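You operate a simulated robot arm through the tools that you are given. There is no shell and no other tool. Be economical: measure what you need, move in short steps, check, and stop when the job is done.

Carry out the task below with a simulated robot arm. There is one attempt and no reset: what you move stays moved.

Task
Top up the tank to its yellow line from the watering can.
Fine: tank lamp off while pouring and on again after; lid shut, can back. Set down upright: watering can.

It is judged by the outcome, as a careful person would: the job done as asked, and still so three seconds after it is handed in. It fails if anything else is knocked over, pushed out of place, dropped, spilled or broken. Lids that push on must go on centred and level and be pressed home; caps that screw on are set level and turned clockwise until they are tight.

Robot
A 6-joint arm with a two-finger parallel gripper, fixed in place. Base frame: the origin is at the foot of the arm, x ahead of it, y to its left, z up. Readings come in m, degrees, newtons and seconds.
With the tool pointing down near the work surface it reaches from about 0.18 to 0.76 m from the base axis. Its first joint turns from -166.0 to 166.0 degrees. Payload 3.91 kg.
Tool frame: the origin (TCP) lies between the finger pads and is the grasp point; the fingertips stand 0.03 m ahead of it; z points along the fingers, y is the line along which they close. Largest opening 0.11 m; finger width 0.02, thickness 0.01; the body of the gripper, 0.048 by 0.112 m, starts 0.055 m behind the TCP.
Orientation is that of the tool frame in the base frame, as [roll, pitch, yaw] about the fixed x, y, z axes, in that order (R = Rz(yaw) Ry(pitch) Rx(roll)). With the fingers straight down and closing along the base's y, the tool's x points along the base's -x, its y along +y and its z along -z.

Tools
- The arm moves only by the tool jog_arm. Its arguments are lists of equal length, an entry for each row: "linear": the shift along the tool's x, y, z in m, a list of three; "rot": the turn, a rotation vector about the tool's x, y, z in degrees, a list of three; "hand": the closure in counts, from 0 (fully open) to 255 (shut). In form: {"linear": [[x, y, z], ...], "rot": [[wx, wy, wz], ...], "hand": [hand, ...]}. A call has 1 to 10 rows; each row is the pose to reach, as a shift and turn from the pose commanded when the call began, along the tool's axes at that moment. A row lasts 0.2 s, in which the tool goes at most 0.05 m and 8.6 degrees; a call with a longer step from one row to the next is refused whole, and so is a gripper value outside its range. Where a pose cannot be reached the arm comes as near as it can. A force on the tool above 90 N (or 10 N above the force at the start of the call, whichever is more), or a blocked arm, ends the call early, and 0.2 s more pass. The fingers move at their own pace (about 0.045 m/s each) and stop on an object; they squeeze with about 36 N. The grip force told is the motor's: it shows also when the fingers shut on nothing. Time passes only in rows, and 0.2 s behind the last, so rows that repeat a pose let the fingers close. It gives the time, the measured TCP pose, the force on the tool (base axes), the opening and the grip force at its end, in the units of the frame above (readings bear some noise), with the torque about the TCP (base axes, N m) and any sound that the robot's microphone picked up.
- Cameras (640 x 400 px; columns grow to the right, rows downward): "scene" is fixed at [0.0515, 0.5036, 1.8653]; the picture's right is [-0.57, -0.82, 0.00], its down [-0.79, 0.55, -0.27] and it looks along [0.22, -0.15, -0.96] (base axes); focal length 284 px, centre (320, 200). "wrist" rides on the gripper at [0.071, 0.022, -0.107] in the tool frame; the picture's right is [-0.29, 0.96, 0.00], its down [-0.76, -0.23, -0.61] and it looks along [-0.58, -0.18, 0.79] (tool axes); focal length 243 px, centre (320, 200). There is no depth. A picture from a camera that has moved, and an enlarged one, comes with that camera's place and axes in the base frame and with its lens. The place of the scene camera against the robot may be out by one fixed shift of up to 0.012 m in any direction.
- get_image(camera): a new picture of that camera. No time passes.
- slide_trunk(by): slides the trunk up (or, below 0, down) by that many m; the arm rides with it, the base frame stays. It gives what a move gives, with no picture.
- inspect(camera, box): a new picture of the part [left, top, right, bottom] of that camera's present view, enlarged. No time passes.
- finish_job(): hands the job in; it is judged then, once.

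Work in short steps. Places have to be worked out from the pictures, the camera data and where the tool is seen: move nearer, look again, correct. Check each grasp and each placing, and mend what went wrong. You have 120 turns and 76 pictures in all, those below and enlarged ones among them. Open the gripper and draw the arm clear of the work before you hand the job in, unless the task says otherwise; then end with one line.

The tools are called after "Emit:" as a command line: name --argument value ..., lists and objects as JSON in quotes. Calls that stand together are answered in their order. jog_arm: Moves the arm, as the interface text tells. Its arguments: {"type":"object","properties":{"linear":{"type":"array","items":{"type":"array","items":{"type":"number"}}},"rot":{"type":"array","items":{"type":"array","items":{"type":"number"}}},"hand":{"type":"array","items":{"type":"number"}}},"required":["linear","rot","hand"]} The other tools are called the same way: slide_trunk (by) slides the trunk up or down; get_image (camera) takes a picture; inspect (camera, box) takes an enlarged picture of a part of a camera's view; finish_job () hands the job in.

At the start:

```text
time_s: 0.0
tool_pos: [0.2502, 0.2084, 1.4191]
tcp_rot: [180.0, -0.1, -179.9]
contact_force: [0.0, 0.2, 0.6]
torque: [0.03, 0.0, 0.03]
finger_gap: 0.1099
grip_force: 0.1
trunk travel left (down, up): [-0.59, 0.0]
```

scene: 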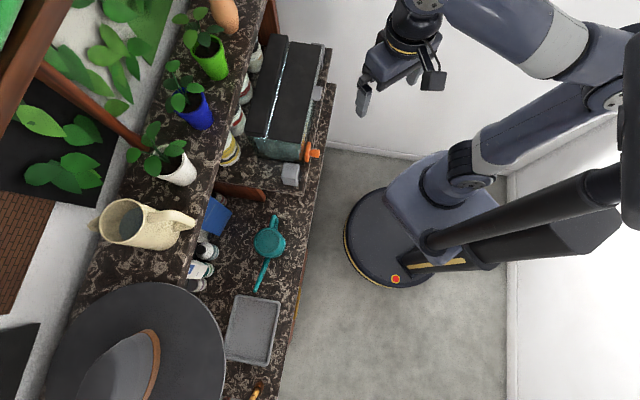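
wrist: 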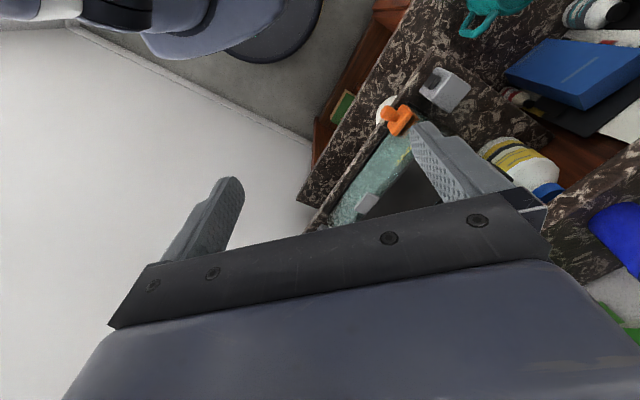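

The first pictures show a tank with dark lid and an orange tap, a teal watering can, and a shelf. I'll enlarge the scene around the tank and can to see details.

Emit:
inspect --camera "scene" --box '[220, 20, 350, 200]'

Emit:
inspect --camera "scene" --box '[170, 170, 330, 390]'

Emit:
inspect --camera "wrist" --box '[300, 0, 640, 240]'

```text
2.22 times, centred on (285, 110) of scene
camera zoom: at [0.0515, 0.5036, 1.8653], right [-0.57, -0.82, 0.0], down [-0.79, 0.55, -0.27], along [0.22, -0.15, -0.96], focal length 632 px, centre (398, 400)
```

zoom: 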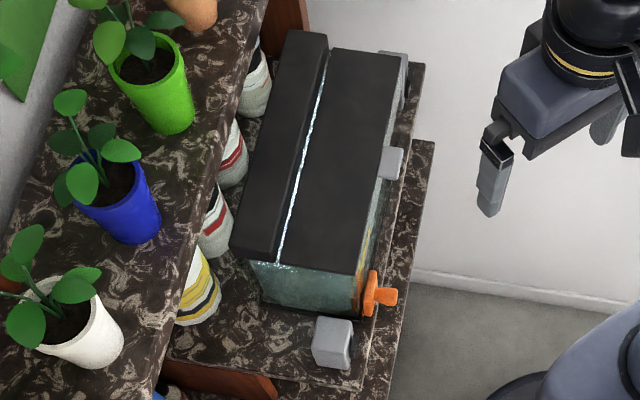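

```text
1.82 times, centred on (250, 280) of scene
camera zoom: at [0.0515, 0.5036, 1.8653], right [-0.57, -0.82, 0.0], down [-0.79, 0.55, -0.27], along [0.22, -0.15, -0.96], focal length 517 px, centre (447, 54)
```

zoom: 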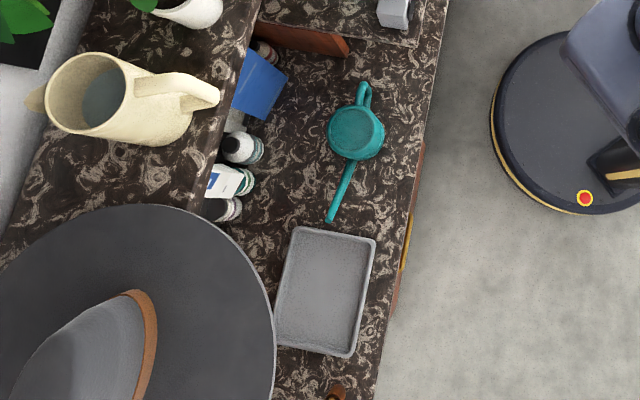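

```text
1.67 times, centred on (470, 120) of wrist
camera zoom: at [0.1794, 0.2302, 1.5269], right [0.29, 0.96, 0.0], down [0.76, -0.23, 0.61], along [0.58, -0.18, -0.79], focal length 404 px, centre (70, 333)
```

zoom: 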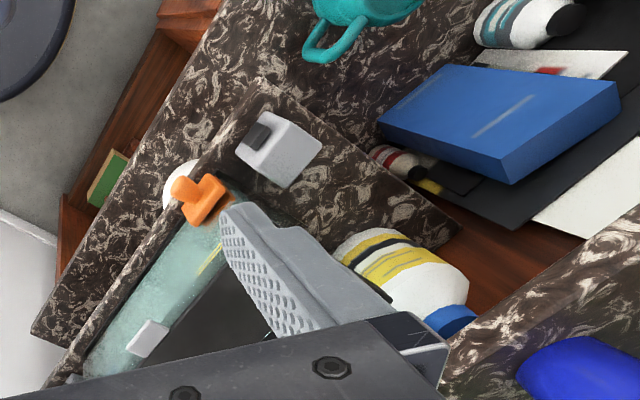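

The teal can is around (0.26, 0.58, 0.9) and the orange tap around (0.377, 0.323, 1.07). The bench runs at 45° to the base, so I'll turn the tool to face it squarely and look again.

Emit:
jog_arm --linear '[[0, 0, 0], [0, 0, 0], [0, 0, 0], [0, 0, 0], [0, 0, 0], [0, 0, 0]]' --rot '[[0, 0, -8], [0, 0, -16], [0, 0, -24], [0, 0, -32], [0, 0, -40], [0, 0, -45]]' --hand '[0, 0, 0, 0, 0, 0]'

Emit:
get_image --camera "wrist"

```text
time_s: 1.4
tool_pos: [0.2493, 0.2078, 1.4196]
tcp_rot: [-180.0, -0.1, -134.8]
contact_force: [-0.1, 0.3, 0.0]
torque: [0.01, 0.01, 0.01]
finger_gap: 0.1102
grip_force: 0.2
trunk travel left (down, up): [-0.59, 0.0]
```

```text
70 pictures are left
camera wrist: at [0.1851, 0.1732, 1.527], right [-0.47, 0.88, 0.0], down [0.7, 0.38, 0.61], along [0.54, 0.29, -0.79], focal length 243 px, centre (320, 200)
```

wrist: 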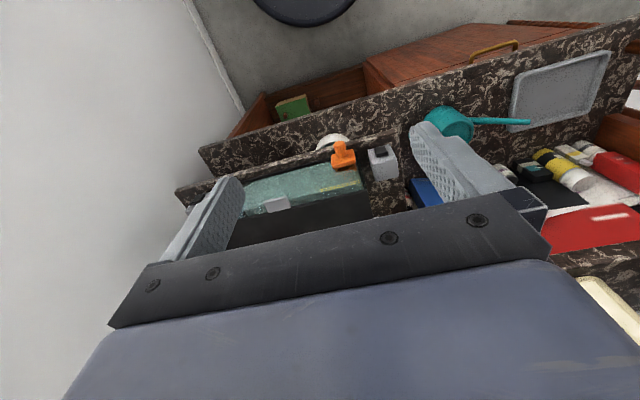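

I see the tank front, orange piece, yellow line and rocker box. I'll enlarge this part.

Emit:
inspect --camera "wrist" --box '[220, 120, 420, 245]'

Emit:
inspect --camera "scene" --box '[270, 70, 340, 195]'

```text
3.20 times, centred on (320, 182) of wrist
camera zoom: at [0.1851, 0.1732, 1.527], right [-0.47, 0.88, 0.0], down [0.7, 0.38, 0.61], along [0.54, 0.29, -0.79], focal length 776 px, centre (320, 256)
```

zoom: 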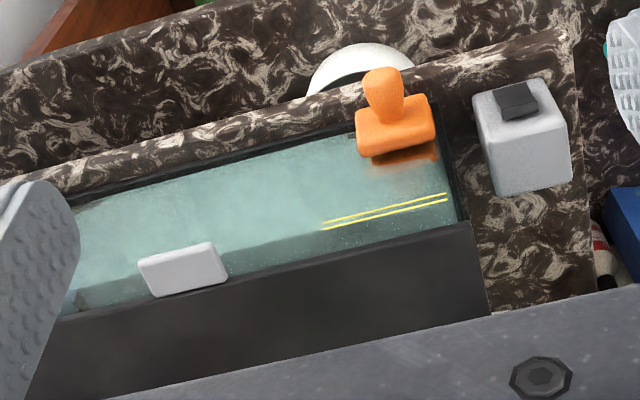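

```text
3.20 times, centred on (305, 132) of scene
camera zoom: at [0.0515, 0.5036, 1.8653], right [-0.57, -0.82, 0.0], down [-0.79, 0.55, -0.27], along [0.22, -0.15, -0.96], focal length 910 px, centre (368, 416)
```

zoom: 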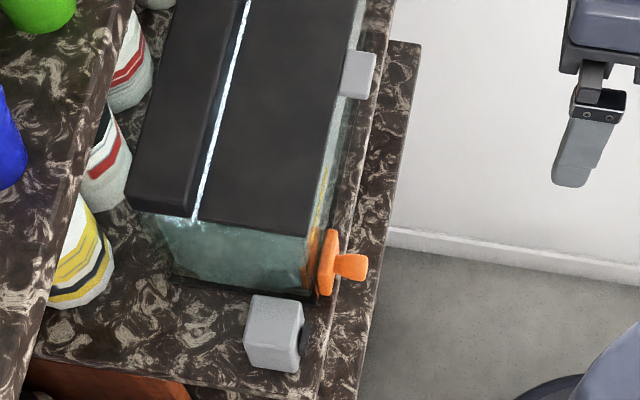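

The orange piece is an algae magnet, the lid has a grey front tab at about (0.458, 0.232, 1.197), and the lamp switch box stands at about (0.345, 0.405, 1.07). I'll turn the tool half round so that the camera ends up above when the tool points level at the bench.

Emit:
jog_arm --linear '[[0, 0, 0], [0, 0, 0], [0, 0, 0], [0, 0, 0], [0, 0, 0], [0, 0, 0], [0, 0, 0], [0, 0, 0], [0, 0, 0], [0, 0, 0]]' --rot '[[0, 0, 8.5], [0, 0, 17], [0, 0, 25.5], [0, 0, 34], [0, 0, 42.5], [0, 0, 51], [0, 0, 59.5], [0, 0, 68], [0, 0, 76.5], [0, 0, 85]]' --hand '[0, 0, 0, 0, 0, 0, 0, 0, 0, 0]'

Emit:
jog_arm --linear '[[0, 0, 0], [0, 0, 0], [0, 0, 0], [0, 0, 0], [0, 0, 0], [0, 0, 0], [0, 0, 0], [0, 0, 0], [0, 0, 0], [0, 0, 0]]' --rot '[[0, 0, 8.5], [0, 0, 17], [0, 0, 25.5], [0, 0, 34], [0, 0, 42.5], [0, 0, 51], [0, 0, 59.5], [0, 0, 68], [0, 0, 76.5], [0, 0, 85]]' --hand '[0, 0, 0, 0, 0, 0, 0, 0, 0, 0]'

Emit:
jog_arm --linear '[[0, 0, 0], [0, 0, 0]]' --rot '[[0, 0, 8.5], [0, 0, 10]]' --hand '[0, 0]'

```text
time_s: 3.6
tool_pos: [0.2497, 0.2085, 1.4183]
tcp_rot: [180.0, 0.1, 140.1]
contact_force: [0.6, -0.1, -0.2]
torque: [0.01, 0.02, 0.04]
finger_gap: 0.1098
grip_force: 0.2
trunk travel left (down, up): [-0.59, 0.0]
```

```text
time_s: 5.8
tool_pos: [0.2515, 0.2079, 1.4184]
tcp_rot: [-180.0, 0.0, 54.9]
contact_force: [-0.3, -0.1, 0.4]
torque: [0.01, -0.01, 0.01]
finger_gap: 0.1102
grip_force: 0.1
trunk travel left (down, up): [-0.59, 0.0]
```

```text
time_s: 6.4
tool_pos: [0.2826, 0.1724, 1.4189]
tcp_rot: [-179.9, 0.0, 45.3]
contact_force: [0.4, -0.2, 0.3]
torque: [0.01, -0.01, 0.03]
finger_gap: 0.1101
grip_force: 0.2
out of reach, approached as far as the arm can: row 1, 2
trunk travel left (down, up): [-0.59, 0.0]
```

The wrist joint stops about 14° short of that turn, so I'll turn back to the natural orientation with the camera on the robot's side, then lower the trunk and tilt for a closer look.

Emit:
jog_arm --linear '[[0, 0, 0], [0, 0, 0], [0, 0, 0], [0, 0, 0], [0, 0, 0], [0, 0, 0], [0, 0, 0], [0, 0, 0], [0, 0, 0], [0, 0, 0]]' --rot '[[0, 0, -8.5], [0, 0, -17], [0, 0, -25.5], [0, 0, -34], [0, 0, -42.5], [0, 0, -51], [0, 0, -59.5], [0, 0, -68], [0, 0, -76.5], [0, 0, -85]]' --hand '[0, 0, 0, 0, 0, 0, 0, 0, 0, 0]'

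Emit:
jog_arm --linear '[[0, 0, 0], [0, 0, 0], [0, 0, 0], [0, 0, 0], [0, 0, 0], [0, 0, 0], [0, 0, 0], [0, 0, 0], [0, 0, 0], [0, 0, 0]]' --rot '[[0, 0, -8.5], [0, 0, -17], [0, 0, -25.5], [0, 0, -34], [0, 0, -42.5], [0, 0, -51], [0, 0, -59.5], [0, 0, -68], [0, 0, -76.5], [0, 0, -85]]' --hand '[0, 0, 0, 0, 0, 0, 0, 0, 0, 0]'

Emit:
slide_trunk --by -0.15

Emit:
get_image --camera "wrist"

```text
time_s: 8.6
tool_pos: [0.2819, 0.1719, 1.4192]
tcp_rot: [179.9, 0.1, 130.3]
contact_force: [0.1, 0.5, 0.1]
torque: [0.03, 0.02, 0.02]
finger_gap: 0.11
grip_force: 0.1
trunk travel left (down, up): [-0.59, 0.0]
```

```text
time_s: 10.8
tool_pos: [0.2808, 0.1705, 1.4184]
tcp_rot: [180.0, 0.0, -144.8]
contact_force: [0.4, 0.0, -0.3]
torque: [0.0, -0.01, -0.02]
finger_gap: 0.1104
grip_force: 0.1
trunk travel left (down, up): [-0.59, 0.0]
```

```text
time_s: 12.6
tool_pos: [0.2814, 0.1715, 1.2686]
tcp_rot: [180.0, 0.0, -144.9]
contact_force: [0.2, -0.1, 0.6]
torque: [-0.02, 0.01, 0.0]
finger_gap: 0.1101
grip_force: 0.0
trunk travel left (down, up): [-0.44, 0.15]
```

```text
67 pictures are left
camera wrist: at [0.2112, 0.1486, 1.3764], right [-0.31, 0.95, 0.0], down [0.75, 0.25, 0.61], along [0.58, 0.19, -0.79], focal length 243 px, centre (320, 200)
```

wrist: 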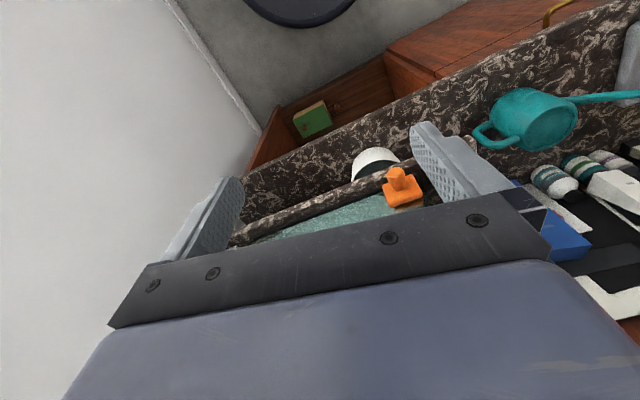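

Next I'll tilt the tool forward 35° so that the camera looks more level at the tank.

Emit:
jog_arm --linear '[[0, 0, 0], [0, 0, 0], [0, 0, 0], [0, 0, 0], [0, 0, 0]]' --rot '[[0, -7, 0], [0, -14, 0], [0, -21, 0], [0, -28, 0], [0, -35, 0]]' --hand '[0, 0, 0, 0, 0]'

Emit:
get_image --camera "wrist"

```text
time_s: 13.8
tool_pos: [0.2815, 0.1721, 1.2689]
tcp_rot: [-180.0, 35.2, -145.0]
contact_force: [0.3, 0.7, 0.2]
torque: [0.0, -0.02, -0.02]
finger_gap: 0.1101
grip_force: 0.0
trunk travel left (down, up): [-0.44, 0.15]
```

```text
66 pictures are left
camera wrist: at [0.1714, 0.1204, 1.3161], right [-0.36, 0.92, 0.17], down [0.35, -0.03, 0.93], along [0.86, 0.39, -0.31], focal length 243 px, centre (320, 200)
```

wrist: 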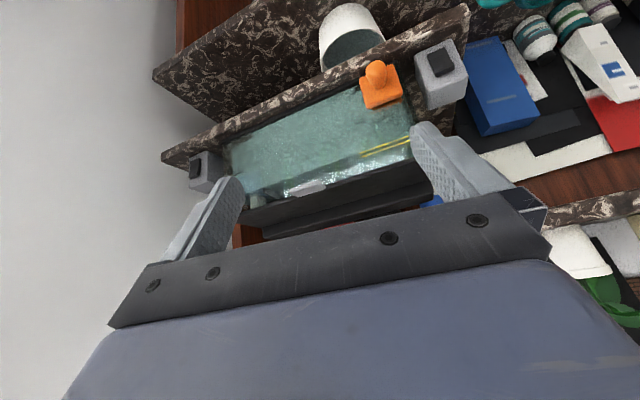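

There are two switch boxes, one at each end of the tank, so I need to find out which one is the lamp's. I'll enlarge both.

Emit:
inspect --camera "wrist" --box '[150, 120, 310, 220]'

Emit:
inspect --camera "wrist" --box '[330, 20, 490, 160]'

Emit:
inspect --camera "scene" --box '[260, 30, 350, 100]'

```text
4.00 times, centred on (230, 170) of wrist
camera zoom: at [0.1714, 0.1204, 1.3161], right [-0.36, 0.92, 0.17], down [0.35, -0.03, 0.93], along [0.86, 0.39, -0.31], focal length 970 px, centre (680, 320)
```

zoom: 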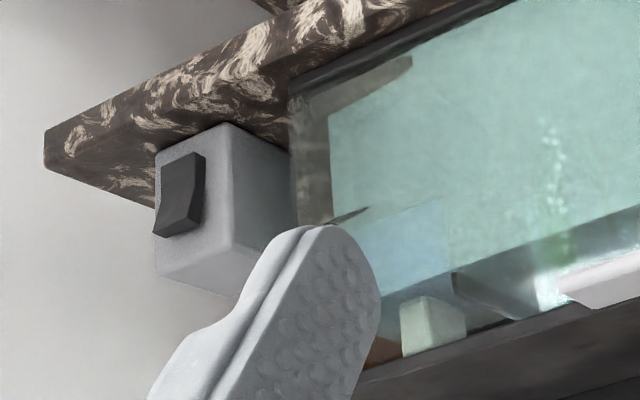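

```text
2.86 times, centred on (410, 90) of wrist
camera zoom: at [0.1714, 0.1204, 1.3161], right [-0.36, 0.92, 0.17], down [0.35, -0.03, 0.93], along [0.86, 0.39, -0.31], focal length 693 px, centre (63, 514)
```

zoom: 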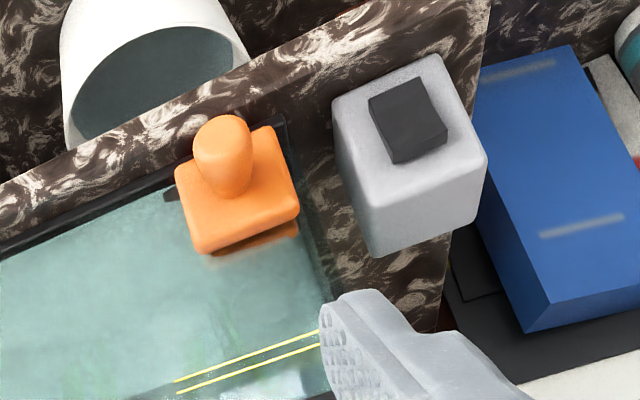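

```text
5.71 times, centred on (305, 65) of scene
camera zoom: at [0.0515, 0.5036, 1.8653], right [-0.57, -0.82, 0.0], down [-0.79, 0.55, -0.27], along [0.22, -0.15, -0.96], focal length 1625 px, centre (406, 971)
```

zoom: 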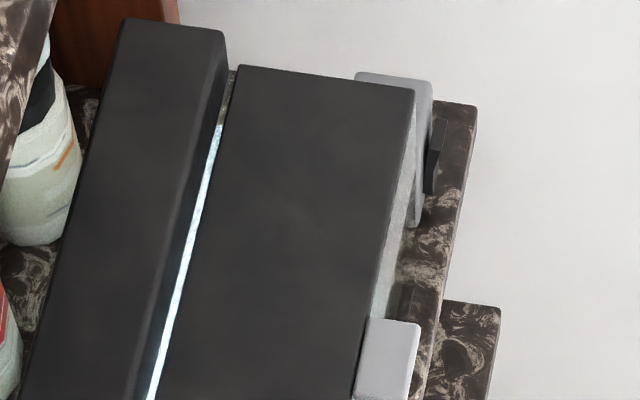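

Both boxes carry dark rockers. I'll move to the right and lower to look at the far box and at the water line through the front glass.

Emit:
jog_arm --linear '[[0, -0.03, 0], [0, -0.06, 0], [0, -0.06, 0]]' --rot '[[-2.8, 0, -4.1], [-5.7, 0, -8.2], [-5.7, 0, -8.2]]' --hand '[0, 0, 0]'

Emit:
slide_trunk --by -0.12

Emit:
get_image --camera "wrist"

```text
time_s: 14.6
tool_pos: [0.3147, 0.1228, 1.2681]
tcp_rot: [-180.0, 35.0, -134.9]
contact_force: [-0.1, 0.2, 0.0]
torque: [-0.03, -0.01, 0.02]
finger_gap: 0.11
grip_force: 0.0
trunk travel left (down, up): [-0.44, 0.15]
```

```text
time_s: 16.1
tool_pos: [0.315, 0.122, 1.1466]
tcp_rot: [-179.8, 35.0, -134.8]
contact_force: [0.2, 0.3, 1.2]
torque: [0.0, -0.01, 0.0]
finger_gap: 0.11
grip_force: 0.0
trunk travel left (down, up): [-0.32, 0.27]
```

```text
62 pictures are left
camera wrist: at [0.2163, 0.053, 1.1956], right [-0.51, 0.84, 0.17], down [0.36, 0.03, 0.93], along [0.78, 0.54, -0.32], focal length 243 px, centre (320, 200)
```

wrist: 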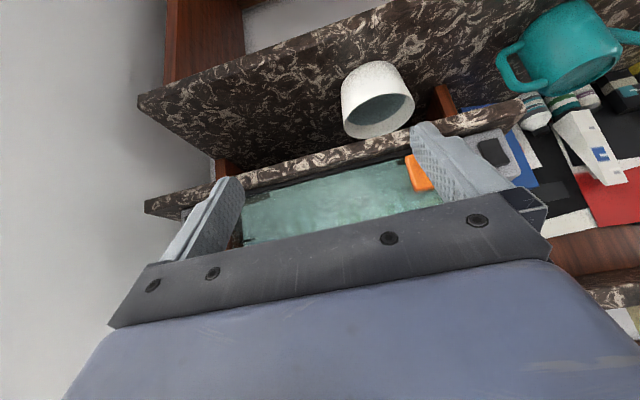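

Too low: the gripper hides the tank. I'll raise the trunk again and tilt more so the tank falls in the clear upper part of the view.

Emit:
slide_trunk --by 0.16

Emit:
jog_arm --linear '[[0, -0.03, 0], [0, -0.05, 0]]' --rot '[[0, -5, 0], [0, -10, 0]]' --hand '[0, 0]'

Emit:
get_image --camera "wrist"

```text
time_s: 17.9
tool_pos: [0.3152, 0.1223, 1.3071]
tcp_rot: [-180.0, 35.0, -134.9]
contact_force: [-0.3, 0.3, 0.1]
torque: [-0.01, -0.01, 0.0]
finger_gap: 0.1098
grip_force: 0.1
trunk travel left (down, up): [-0.48, 0.11]
```

```text
time_s: 18.5
tool_pos: [0.3512, 0.0878, 1.3075]
tcp_rot: [-179.8, 45.2, -134.8]
contact_force: [-0.8, 0.3, 0.5]
torque: [0.02, 0.04, 0.0]
finger_gap: 0.11
grip_force: 0.0
trunk travel left (down, up): [-0.48, 0.11]
```

```text
61 pictures are left
camera wrist: at [0.2473, 0.0127, 1.334], right [-0.53, 0.82, 0.2], down [0.24, -0.09, 0.97], along [0.81, 0.56, -0.15], focal length 243 px, centre (320, 200)
```

wrist: 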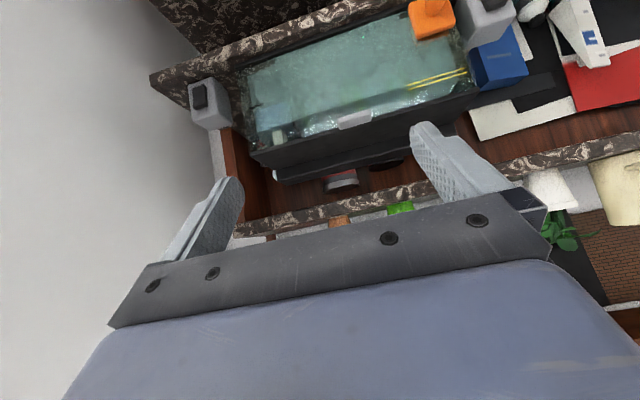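

The view is now clear, so I'll enlarge the tank.

Emit:
inspect --camera "wrist" --box '[140, 60, 320, 190]'

Emit:
inspect --camera "wrist" --box '[320, 0, 540, 140]'

```text
3.08 times, centred on (230, 125) of wrist
camera zoom: at [0.2473, 0.0127, 1.334], right [-0.53, 0.82, 0.2], down [0.24, -0.09, 0.97], along [0.81, 0.56, -0.15], focal length 746 px, centre (597, 431)
```

zoom: 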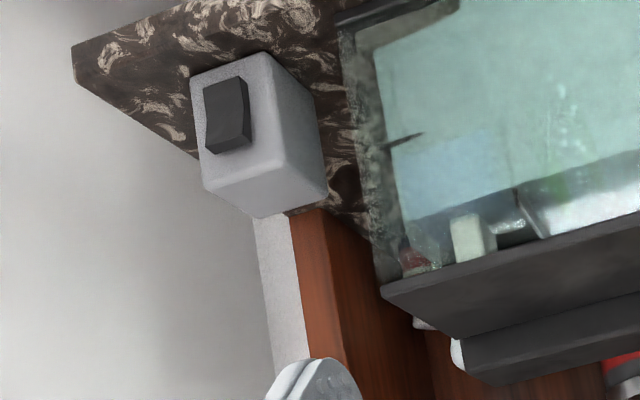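

```text
2.86 times, centred on (430, 70) of wrist
camera zoom: at [0.2473, 0.0127, 1.334], right [-0.53, 0.82, 0.2], down [0.24, -0.09, 0.97], along [0.81, 0.56, -0.15], focal length 693 px, centre (6, 571)
```

zoom: 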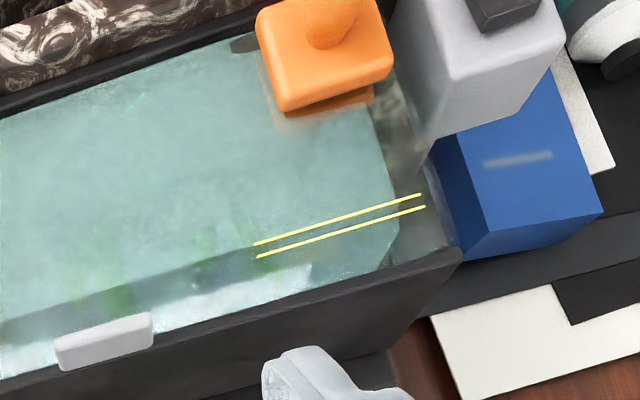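

Nothing labels the switches. Triangulating the rockers gives A at about (0.613, 0.085, 1.086) and B at about (0.319, 0.386, 1.087), so the bench normal is close to (0.71, 0.71). I'll move in front of B with the fingers shut and look at its rocker state.

Emit:
jog_arm --linear '[[0, 0.045, 0.01], [0, 0.09, 0.02], [0, 0.135, 0.035], [0, 0.18, 0.055], [-0.006, 0.22, 0.076], [-0.006, 0.233, 0.076], [-0.006, 0.233, 0.076]]' --rot '[[0, 0, 0], [0, 0, 0], [0, 0, 0], [0, 0, 0], [0, 0, 0], [0, 0, 0], [0, 0, 0]]' --hand '[255, 255, 255, 255, 255, 255, 255]'

Emit:
get_image --camera "wrist"

```text
time_s: 20.1
tool_pos: [0.2272, 0.293, 1.2575]
tcp_rot: [-179.9, 45.1, -134.9]
contact_force: [0.4, 0.3, -1.1]
torque: [-0.02, -0.01, 0.02]
finger_gap: 0.0
grip_force: 31.8
trunk travel left (down, up): [-0.48, 0.11]
```

```text
58 pictures are left
camera wrist: at [0.1231, 0.219, 1.2839], right [-0.53, 0.82, 0.2], down [0.24, -0.09, 0.97], along [0.81, 0.56, -0.15], focal length 243 px, centre (320, 200)
```

wrist: 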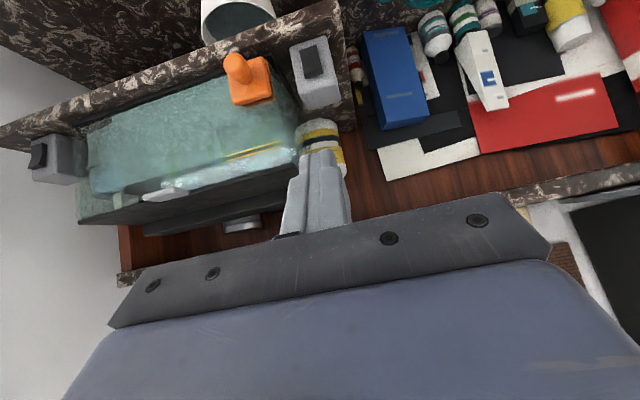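

Emit:
inspect --camera "wrist" --box '[270, 20, 360, 120]'

Emit:
inspect --camera "wrist" --box '[20, 120, 110, 200]'

```text
4.00 times, centred on (315, 70) of wrist
camera zoom: at [0.1231, 0.219, 1.2839], right [-0.53, 0.82, 0.2], down [0.24, -0.09, 0.97], along [0.81, 0.56, -0.15], focal length 970 px, centre (340, 720)
```

zoom: 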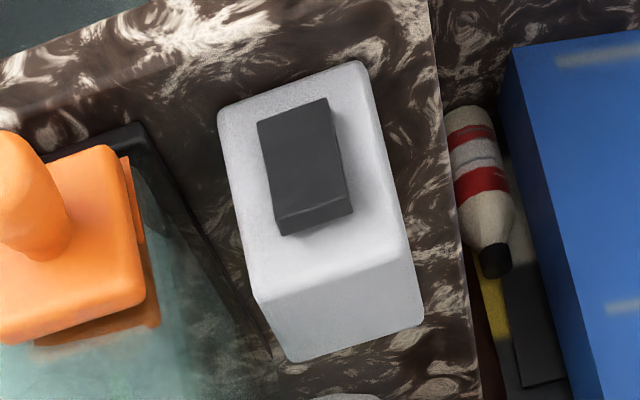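

```text
5.00 times, centred on (65, 160) of wrist
camera zoom: at [0.1231, 0.219, 1.2839], right [-0.53, 0.82, 0.2], down [0.24, -0.09, 0.97], along [0.81, 0.56, -0.15], focal length 1213 px, centre (1595, 400)
```

zoom: 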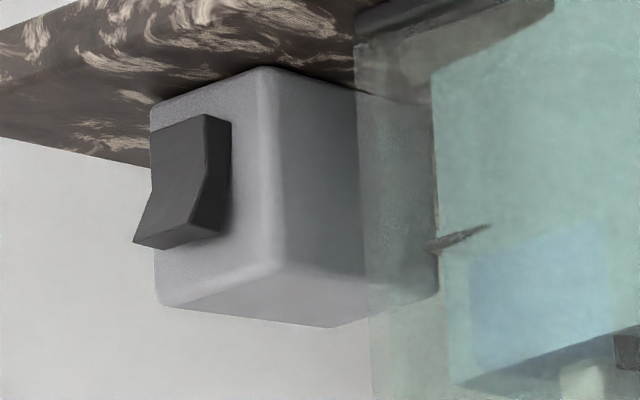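

Both rockers have the top half standing out, i.e. they are pressed at the bottom. I'll approach B's upper half with the shut fingers, stopping a few cm short.

Emit:
jog_arm --linear '[[0.012, 0, 0.04], [0.025, 0, 0.08], [0.038, 0, 0.12], [0.051, 0, 0.153]]' --rot '[[0, 0, 0], [0, 0, 0], [0, 0, 0], [0, 0, 0]]' --hand '[255, 255, 255, 255]'

Emit:
get_image --camera "wrist"

Emit:
inspect --camera "scene" --box '[240, 100, 350, 210]'

```text
time_s: 21.1
tool_pos: [0.2784, 0.3431, 1.1135]
tcp_rot: [-179.9, 45.3, -134.9]
contact_force: [0.7, -0.2, -1.0]
torque: [0.0, 0.04, -0.01]
finger_gap: 0.0
grip_force: 36.5
trunk travel left (down, up): [-0.48, 0.11]
```

```text
55 pictures are left
camera wrist: at [0.1749, 0.2699, 1.1387], right [-0.53, 0.82, 0.2], down [0.24, -0.09, 0.97], along [0.81, 0.56, -0.15], focal length 243 px, centre (320, 200)
```

wrist: 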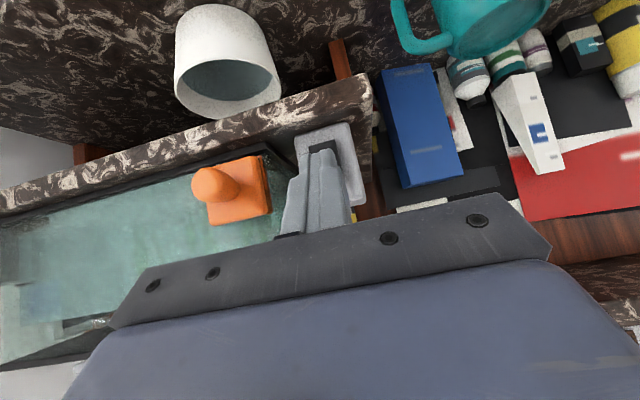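

```text
3.64 times, centred on (295, 155) of scene
camera zoom: at [0.0515, 0.5036, 1.8653], right [-0.57, -0.82, 0.0], down [-0.79, 0.55, -0.27], along [0.22, -0.15, -0.96], focal length 1034 px, centre (411, 364)
```

zoom: 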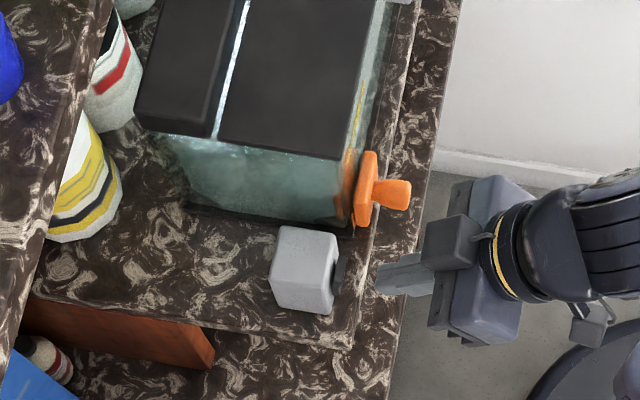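

The fingertip is lined up with the rocker. I'll push in along the bench normal in small steps, watching the force.

Emit:
jog_arm --linear '[[-0.007, 0, 0.007], [-0.012, 0, 0.012], [-0.015, 0, 0.015]]' --rot '[[0, 0, 0], [0, 0, 0], [0, 0, 0]]' --hand '[255, 255, 255]'

Emit:
jog_arm --linear '[[-0.0015, 0, 0.0015], [-0.003, 0, 0.003], [-0.0045, 0, 0.0045]]' --rot '[[0, 0, 0], [0, 0, 0], [0, 0, 0]]' --hand '[255, 255, 255]'

```text
time_s: 21.9
tool_pos: [0.2937, 0.3579, 1.1138]
tcp_rot: [-179.9, 45.1, -134.9]
contact_force: [-0.3, -0.2, -0.3]
torque: [0.0, -0.01, 0.01]
finger_gap: 0.0
grip_force: 36.3
trunk travel left (down, up): [-0.48, 0.11]
```

```text
time_s: 22.7
tool_pos: [0.2969, 0.361, 1.1138]
tcp_rot: [-179.9, 45.1, -134.8]
contact_force: [-8.5, -8.4, 1.4]
torque: [0.0, 0.14, -0.01]
finger_gap: 0.0001
grip_force: 36.1
trunk travel left (down, up): [-0.48, 0.11]
```

There is contact at about 12 N and no click yet, so I'll push a little further.

Emit:
jog_arm --linear '[[-0.0015, 0, 0.0015], [-0.003, 0, 0.003], [-0.0045, 0, 0.0045]]' --rot '[[0, 0, 0], [0, 0, 0], [0, 0, 0]]' --hand '[255, 255, 255]'

Emit:
inspect --camera "scene" --box '[240, 40, 350, 200]'

```text
time_s: 23.5
tool_pos: [0.2965, 0.3616, 1.1124]
tcp_rot: [-179.8, 44.9, -134.8]
contact_force: [-45.8, -38.9, -0.2]
torque: [-0.01, 1.17, 0.01]
finger_gap: 0.0
grip_force: 36.1
trunk travel left (down, up): [-0.48, 0.11]
```

```text
2.50 times, centred on (295, 120) of scene
camera zoom: at [0.0515, 0.5036, 1.8653], right [-0.57, -0.82, 0.0], down [-0.79, 0.55, -0.27], along [0.22, -0.15, -0.96], focal length 711 px, centre (382, 400)
```

zoom: 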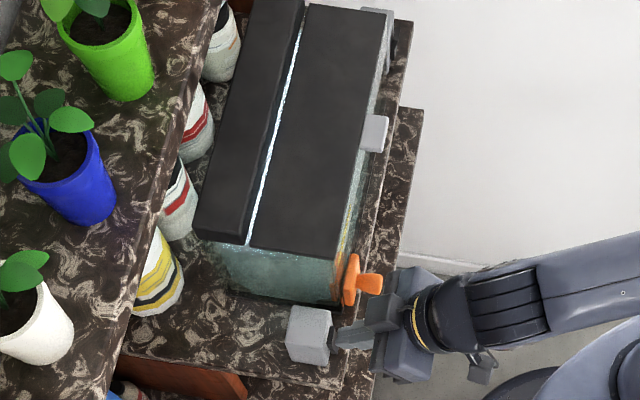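

60 N gave no click, so I may be on the pivot or the wrong half. I'll back off and look.

Emit:
jog_arm --linear '[[0.01, 0, -0.01], [0.03, 0, -0.03], [0.03, 0.03, -0.04], [0.03, 0.06, -0.05]]' --rot '[[0, 0, 0], [0, 0, 0], [0, 0, 0], [0, 0, 0]]' --hand '[255, 255, 255, 255]'

Emit:
inspect --camera "wrist" --box '[220, 80, 350, 200]'

```text
time_s: 24.5
tool_pos: [0.2206, 0.3693, 1.1279]
tcp_rot: [-179.9, 45.1, -134.9]
contact_force: [0.5, -0.3, 0.3]
torque: [-0.03, -0.04, 0.0]
finger_gap: 0.0001
grip_force: 36.1
trunk travel left (down, up): [-0.48, 0.11]
```

```text
3.33 times, centred on (285, 140) of wrist
camera zoom: at [0.1168, 0.2961, 1.1539], right [-0.53, 0.82, 0.2], down [0.24, -0.09, 0.97], along [0.81, 0.56, -0.15], focal length 809 px, centre (437, 400)
```

zoom: 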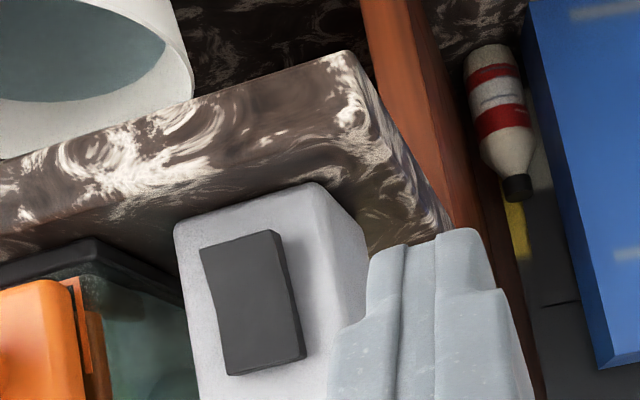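

Seen from the side, B's lower half stands out and its top is already in, the opposite of A. I'll line up on B's lower half (z about 1.074).

Emit:
jog_arm --linear '[[0.0, -0.03, 0], [0.01, -0.0594, 0.01], [0.019, -0.0594, 0.037]]' --rot '[[0, 0, 0], [0, 0, 0], [0, 0, 0]]' --hand '[255, 255, 255]'

Emit:
jog_arm --linear '[[-0.005, 0, 0.005], [-0.01, 0, 0.01], [-0.015, 0, 0.015], [-0.018, 0, 0.018]]' --rot '[[0, 0, 0], [0, 0, 0], [0, 0, 0], [0, 0, 0]]' --hand '[255, 255, 255, 255]'

```text
time_s: 25.3
tool_pos: [0.2708, 0.3358, 1.089]
tcp_rot: [-179.9, 45.0, -134.7]
contact_force: [-0.2, -1.1, -0.6]
torque: [0.0, 0.0, 0.03]
finger_gap: 0.0
grip_force: 36.5
trunk travel left (down, up): [-0.48, 0.11]
```

```text
time_s: 26.3
tool_pos: [0.2894, 0.3556, 1.0886]
tcp_rot: [-179.9, 45.1, -134.9]
contact_force: [-0.5, -0.3, 0.6]
torque: [0.05, 0.03, 0.01]
finger_gap: 0.0001
grip_force: 36.2
trunk travel left (down, up): [-0.48, 0.11]
```

Emit:
jog_arm --linear '[[-0.002, 0, 0.002], [-0.004, 0, 0.004], [-0.006, 0, 0.006]]' --rot '[[0, 0, 0], [0, 0, 0], [0, 0, 0]]' --hand '[255, 255, 255]'

Emit:
inspect --camera "scene" --box '[240, 40, 350, 200]'

```text
time_s: 27.1
tool_pos: [0.2949, 0.3606, 1.0886]
tcp_rot: [-179.9, 44.9, -134.9]
contact_force: [0.4, 0.2, 0.3]
torque: [0.01, -0.01, 0.01]
finger_gap: 0.0001
grip_force: 35.9
trunk travel left (down, up): [-0.48, 0.11]
```

```text
2.50 times, centred on (295, 120) of scene
camera zoom: at [0.0515, 0.5036, 1.8653], right [-0.57, -0.82, 0.0], down [-0.79, 0.55, -0.27], along [0.22, -0.15, -0.96], focal length 711 px, centre (382, 400)
```

zoom: 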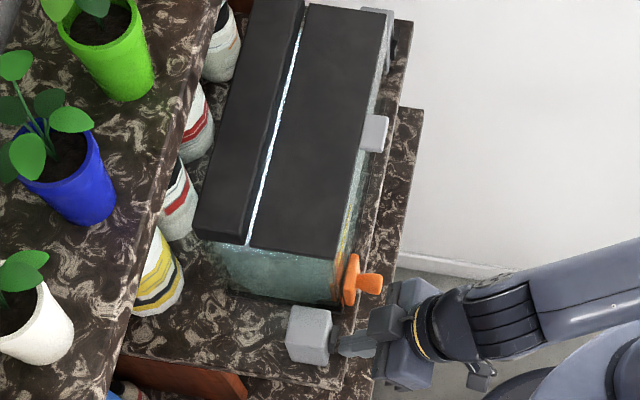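

No contact yet, so I'll continue in small steps.

Emit:
jog_arm --linear '[[-0.0015, 0, 0.0015], [-0.003, 0, 0.003], [-0.0045, 0, 0.0045]]' --rot '[[0, 0, 0], [0, 0, 0], [0, 0, 0]]' --hand '[255, 255, 255]'

```text
time_s: 27.9
tool_pos: [0.295, 0.3616, 1.0885]
tcp_rot: [-180.0, 44.9, -135.0]
contact_force: [-29.3, -26.1, 0.5]
torque: [0.01, 0.79, 0.13]
finger_gap: 0.0001
grip_force: 36.0
trunk travel left (down, up): [-0.48, 0.11]
```

There is firm contact at 39 N. I'll press 1.5 mm more and listen for a click.

Emit:
jog_arm --linear '[[-0.001, 0, 0.001], [-0.002, 0, 0.002]]' --rot '[[0, 0, 0], [0, 0, 0]]' --hand '[255, 255]'

Emit:
get_image --camera "wrist"

```text
time_s: 28.5
tool_pos: [0.2955, 0.3618, 1.0871]
tcp_rot: [-179.7, 44.9, -134.8]
contact_force: [-51.9, -38.8, 1.3]
torque: [0.02, 1.23, 0.35]
finger_gap: 0.0
grip_force: 36.4
trunk travel left (down, up): [-0.48, 0.11]
```

```text
50 pictures are left
camera wrist: at [0.1917, 0.2883, 1.1149], right [-0.53, 0.82, 0.2], down [0.24, -0.08, 0.97], along [0.81, 0.56, -0.15], focal length 243 px, centre (320, 200)
```

wrist: 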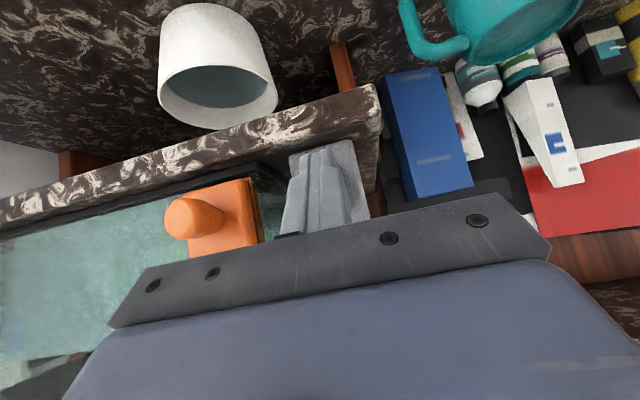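

I'll back off and look at the rocker from the side again to see whether it changed.

Emit:
jog_arm --linear '[[0.01, 0, -0.01], [0.02, 0.02, -0.02], [0.02, 0.06, -0.035], [0.01, 0.09, -0.05]]' --rot '[[0, 0, 0], [0, 0, 0], [0, 0, 0], [0, 0, 0]]' --hand '[255, 255, 255, 255]'

Emit:
inspect --camera "wrist" --box '[180, 60, 340, 200]'

```text
time_s: 29.5
tool_pos: [0.2079, 0.4021, 1.1158]
tcp_rot: [-179.9, 45.1, -134.9]
contact_force: [0.0, 0.1, 0.6]
torque: [0.03, 0.0, -0.02]
finger_gap: 0.0001
grip_force: 36.3
trunk travel left (down, up): [-0.48, 0.11]
```

```text
2.86 times, centred on (260, 130) of wrist
camera zoom: at [0.1039, 0.328, 1.1432], right [-0.53, 0.82, 0.2], down [0.24, -0.09, 0.97], along [0.81, 0.56, -0.15], focal length 693 px, centre (491, 400)
```

zoom: 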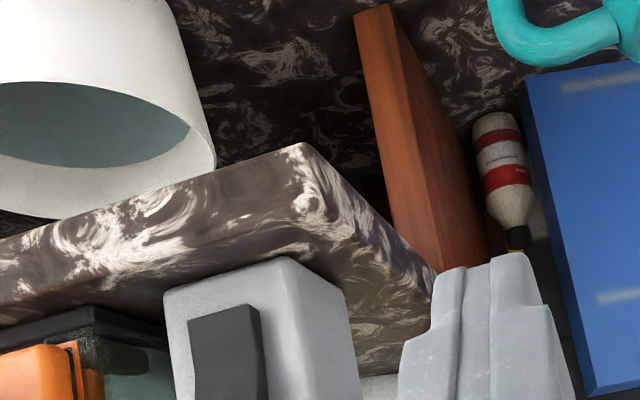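

Emit:
inspect --camera "wrist" --box '[205, 140, 285, 220]'

```text
5.00 times, centred on (245, 180) of wrist
camera zoom: at [0.1039, 0.328, 1.1432], right [-0.53, 0.82, 0.2], down [0.24, -0.09, 0.97], along [0.81, 0.56, -0.15], focal length 1213 px, centre (695, 300)
```

zoom: 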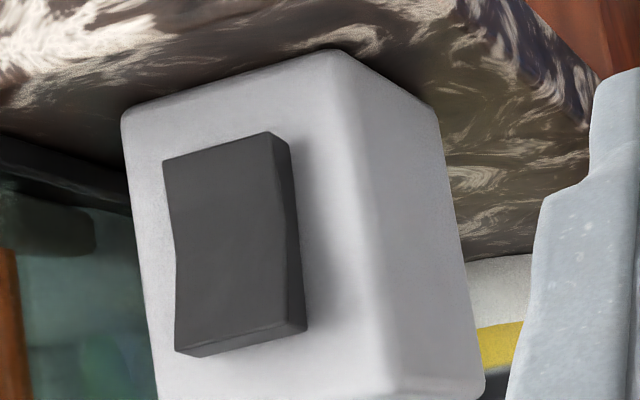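

The rocker shape differs from the view between presses: it seems press one flipped it (no change in the lamp glow) and press two flipped it back. I'll check from exactly the same place as the first close view.

Emit:
jog_arm --linear '[[-0.014, -0.023, -0.036], [-0.028, -0.046, -0.072], [-0.042, -0.069, -0.108], [-0.055, -0.0905, -0.145], [-0.055, -0.0905, -0.145]]' --rot '[[0, 0, 0], [0, 0, 0], [0, 0, 0], [0, 0, 0], [0, 0, 0]]' --hand '[255, 255, 255, 255, 255]'

Emit:
inspect --camera "wrist" --box '[270, 20, 360, 120]'

```text
time_s: 30.7
tool_pos: [0.227, 0.2924, 1.2572]
tcp_rot: [-179.9, 45.1, -134.7]
contact_force: [0.8, -0.1, 1.0]
torque: [0.02, 0.01, 0.01]
finger_gap: 0.0
grip_force: 36.0
trunk travel left (down, up): [-0.48, 0.11]
```

```text
4.00 times, centred on (315, 70) of wrist
camera zoom: at [0.1234, 0.2185, 1.2846], right [-0.53, 0.82, 0.2], down [0.24, -0.09, 0.97], along [0.81, 0.56, -0.15], focal length 970 px, centre (340, 720)
```

zoom: 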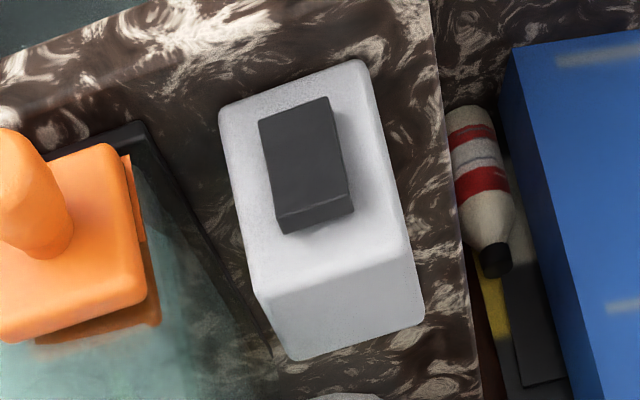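

B is exactly as it was at the start, so B is not the lamp and is restored. Now I'll go along to box A.

Emit:
jog_arm --linear '[[0, -0.047, 0], [0, -0.094, 0], [0, -0.14, 0], [0, -0.187, 0], [0, -0.234, 0], [0, -0.28, 0], [0, -0.327, 0], [0, -0.374, 0], [0, -0.419, 0]]' --rot '[[0, 0, 0], [0, 0, 0], [0, 0, 0], [0, 0, 0], [0, 0, 0], [0, 0, 0], [0, 0, 0], [0, 0, 0], [0, 0, 0]]' --hand '[255, 255, 255, 255, 255, 255, 255, 255, 255]'

Emit:
inspect --camera "wrist" --box '[240, 0, 400, 140]'

```text
time_s: 32.7
tool_pos: [0.5242, -0.0044, 1.2596]
tcp_rot: [180.0, 45.1, -135.0]
contact_force: [-1.4, 0.4, 0.1]
torque: [-0.02, 0.02, 0.0]
finger_gap: 0.0
grip_force: 36.3
trunk travel left (down, up): [-0.48, 0.11]
```

```text
2.86 times, centred on (320, 70) of wrist
camera zoom: at [0.42, -0.078, 1.2854], right [-0.53, 0.82, 0.2], down [0.24, -0.09, 0.97], along [0.81, 0.56, -0.15], focal length 693 px, centre (320, 571)
```

zoom: 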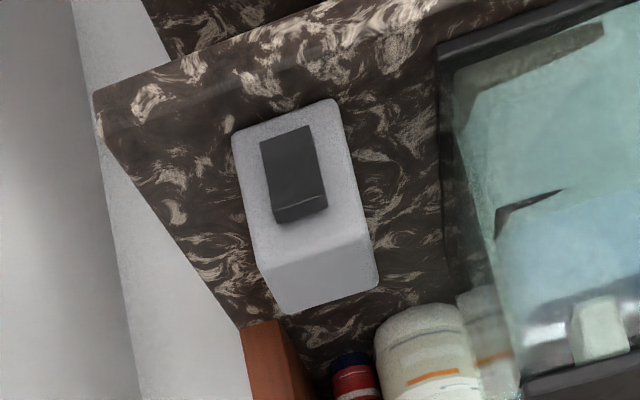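

A's rocker is at about (0.613, 0.083, 1.086), in the same state as B. I'll approach its upper half at the same height that flipped B.

Emit:
jog_arm --linear '[[0.015, 0, 0.037], [0.03, 0, 0.074], [0.045, 0, 0.11], [0.0589, 0, 0.1473]]' --rot '[[0, 0, 0], [0, 0, 0], [0, 0, 0], [0, 0, 0]]' --hand '[255, 255, 255, 255]'

Emit:
jog_arm --linear '[[-0.005, 0, 0.005], [-0.01, 0, 0.01], [-0.015, 0, 0.015], [-0.019, 0, 0.019], [-0.022, 0, 0.022]]' --rot '[[0, 0, 0], [0, 0, 0], [0, 0, 0], [0, 0, 0], [0, 0, 0]]' --hand '[255, 255, 255, 255, 255]'

```text
time_s: 33.7
tool_pos: [0.568, 0.0402, 1.1123]
tcp_rot: [-179.8, 45.0, -135.0]
contact_force: [-0.2, -0.4, -0.2]
torque: [0.0, 0.01, 0.0]
finger_gap: 0.0002
grip_force: 36.2
trunk travel left (down, up): [-0.48, 0.11]
```

```text
time_s: 34.9
tool_pos: [0.5896, 0.0619, 1.1124]
tcp_rot: [-179.9, 45.0, -134.8]
contact_force: [-1.0, 0.2, -0.2]
torque: [0.0, -0.02, -0.01]
finger_gap: 0.0001
grip_force: 36.2
trunk travel left (down, up): [-0.48, 0.11]
```

Emit:
jog_arm --linear '[[-0.0015, 0, 0.0015], [-0.003, 0, 0.003], [-0.0045, 0, 0.0045], [-0.006, 0, 0.006]]' --rot '[[0, 0, 0], [0, 0, 0], [0, 0, 0], [0, 0, 0]]' --hand '[255, 255, 255, 255]'

Emit:
inspect --camera "scene" --box '[240, 20, 350, 200]'

```text
time_s: 35.9
tool_pos: [0.5925, 0.0658, 1.1139]
tcp_rot: [180.0, 45.0, -134.9]
contact_force: [-22.2, -15.3, -2.7]
torque: [-0.41, 0.19, 0.16]
finger_gap: 0.0
grip_force: 35.8
trunk travel left (down, up): [-0.48, 0.11]
```

```text
2.22 times, centred on (295, 110) of scene
camera zoom: at [0.0515, 0.5036, 1.8653], right [-0.57, -0.82, 0.0], down [-0.79, 0.55, -0.27], along [0.22, -0.15, -0.96], focal length 632 px, centre (376, 400)
```

zoom: 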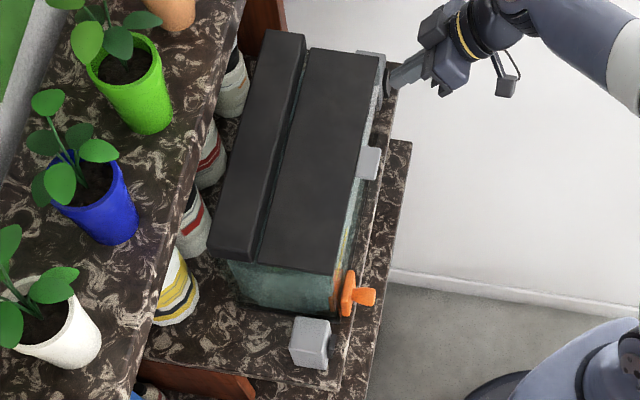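

The glow is gone, so the lamp is off. I'll draw back, rise and move in front of the lid tab with the hand open for a closer look.

Emit:
jog_arm --linear '[[0.02, 0, -0.02], [0.046, 0, -0.046], [0.01, 0, -0.08], [-0.02, 0, -0.11], [-0.05, 0, -0.145], [-0.085, 0.02, -0.178], [-0.085, 0.068, -0.178], [-0.085, 0.116, -0.178], [-0.085, 0.165, -0.178], [-0.085, 0.214, -0.178]]' --rot '[[0, 0, 0], [0, 0, 0], [0, 0, 0], [0, 0, 0], [0, 0, 0], [0, 0, 0], [0, 0, 0], [0, 0, 0], [0, 0, 0], [0, 0, 0]]' --hand '[255, 255, 255, 255, 255, 0, 0, 0, 0, 0]'

Emit:
get_image --camera "wrist"

```text
refused: row 6 steps farther than a row can; nothing moved
```

```text
44 pictures are left
camera wrist: at [0.4887, -0.008, 1.1392], right [-0.53, 0.82, 0.2], down [0.24, -0.09, 0.97], along [0.81, 0.56, -0.15], focal length 243 px, centre (320, 200)
```

wrist: 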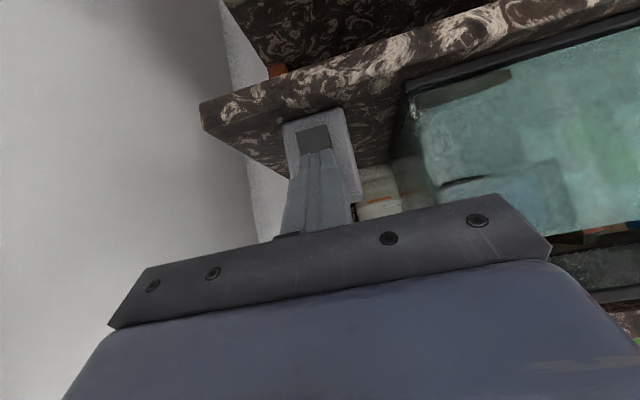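

One row was too long, so I'll split it.

Emit:
jog_arm --linear '[[0.02, 0, -0.02], [0.046, 0, -0.046], [0.01, 0, -0.08], [-0.02, 0, -0.11], [-0.05, 0, -0.145], [-0.085, 0, -0.178], [-0.085, 0.048, -0.178], [-0.085, 0.096, -0.178], [-0.085, 0.144, -0.178], [-0.085, 0.19, -0.178]]' --rot '[[0, 0, 0], [0, 0, 0], [0, 0, 0], [0, 0, 0], [0, 0, 0], [0, 0, 0], [0, 0, 0], [0, 0, 0], [0, 0, 0], [0, 0, 0]]' --hand '[255, 255, 255, 255, 255, 0, 0, 0, 0, 0]'

Emit:
jog_arm --linear '[[0, 0.028, 0], [0, 0.028, 0]]' --rot '[[0, 0, 0], [0, 0, 0]]' --hand '[0, 0]'

Emit:
get_image --camera "wrist"

```text
time_s: 38.1
tool_pos: [0.4125, 0.1556, 1.2978]
tcp_rot: [-179.8, 45.0, -134.9]
contact_force: [0.5, -0.6, 0.2]
torque: [-0.02, 0.01, 0.02]
finger_gap: 0.1041
grip_force: 0.0
trunk travel left (down, up): [-0.48, 0.11]
```

```text
time_s: 38.7
tool_pos: [0.3941, 0.1756, 1.2983]
tcp_rot: [-179.9, 45.0, -134.8]
contact_force: [0.6, 0.2, 0.1]
torque: [-0.02, -0.01, 0.01]
finger_gap: 0.11
grip_force: 0.0
trunk travel left (down, up): [-0.48, 0.11]
```

```text
43 pictures are left
camera wrist: at [0.2902, 0.1016, 1.3244], right [-0.53, 0.82, 0.2], down [0.24, -0.09, 0.97], along [0.81, 0.56, -0.15], focal length 243 px, centre (320, 200)
```

wrist: 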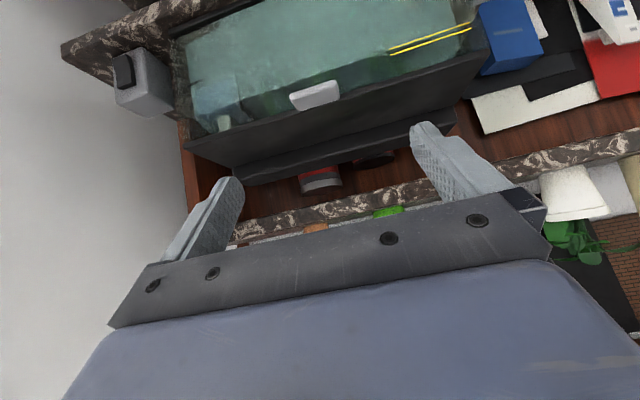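

The tab comes out at about (0.449, 0.231, 1.198). I'll enlarge it together with the yellow line.

Emit:
inspect --camera "wrist" --box '[270, 20, 490, 140]'

```text
2.91 times, centred on (380, 80) of wrist
camera zoom: at [0.2902, 0.1016, 1.3244], right [-0.53, 0.82, 0.2], down [0.24, -0.09, 0.97], along [0.81, 0.56, -0.15], focal length 706 px, centre (146, 549)
```

zoom: 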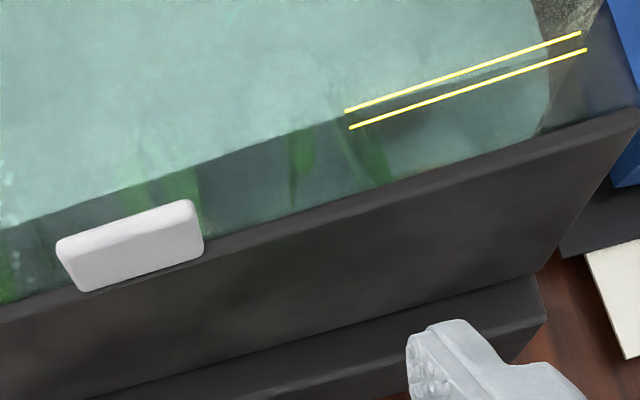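

I'll approach so the fingertips straddle the tab, then close.

Emit:
jog_arm --linear '[[0.008, 0, 0.04], [0.0156, 0, 0.075], [0.0156, 0, 0.099], [0.0156, 0, 0.099]]' --rot '[[0, 0, 0], [0, 0, 0], [0, 0, 0], [0, 0, 0]]' --hand '[0, 0, 0, 0]'

Emit:
get_image --camera "wrist"

```text
time_s: 39.7
tool_pos: [0.437, 0.2172, 1.2155]
tcp_rot: [-179.9, 45.0, -134.9]
contact_force: [-0.2, 0.2, -0.1]
torque: [0.01, 0.02, 0.0]
finger_gap: 0.1102
grip_force: 0.1
trunk travel left (down, up): [-0.48, 0.11]
```

```text
41 pictures are left
camera wrist: at [0.3322, 0.1441, 1.2425], right [-0.53, 0.82, 0.2], down [0.24, -0.09, 0.97], along [0.81, 0.56, -0.15], focal length 243 px, centre (320, 200)
```

wrist: 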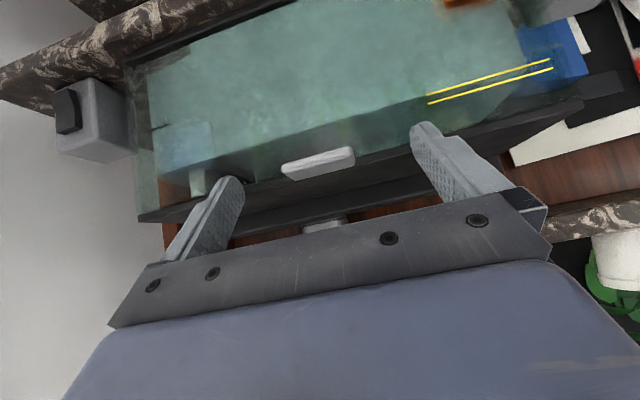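

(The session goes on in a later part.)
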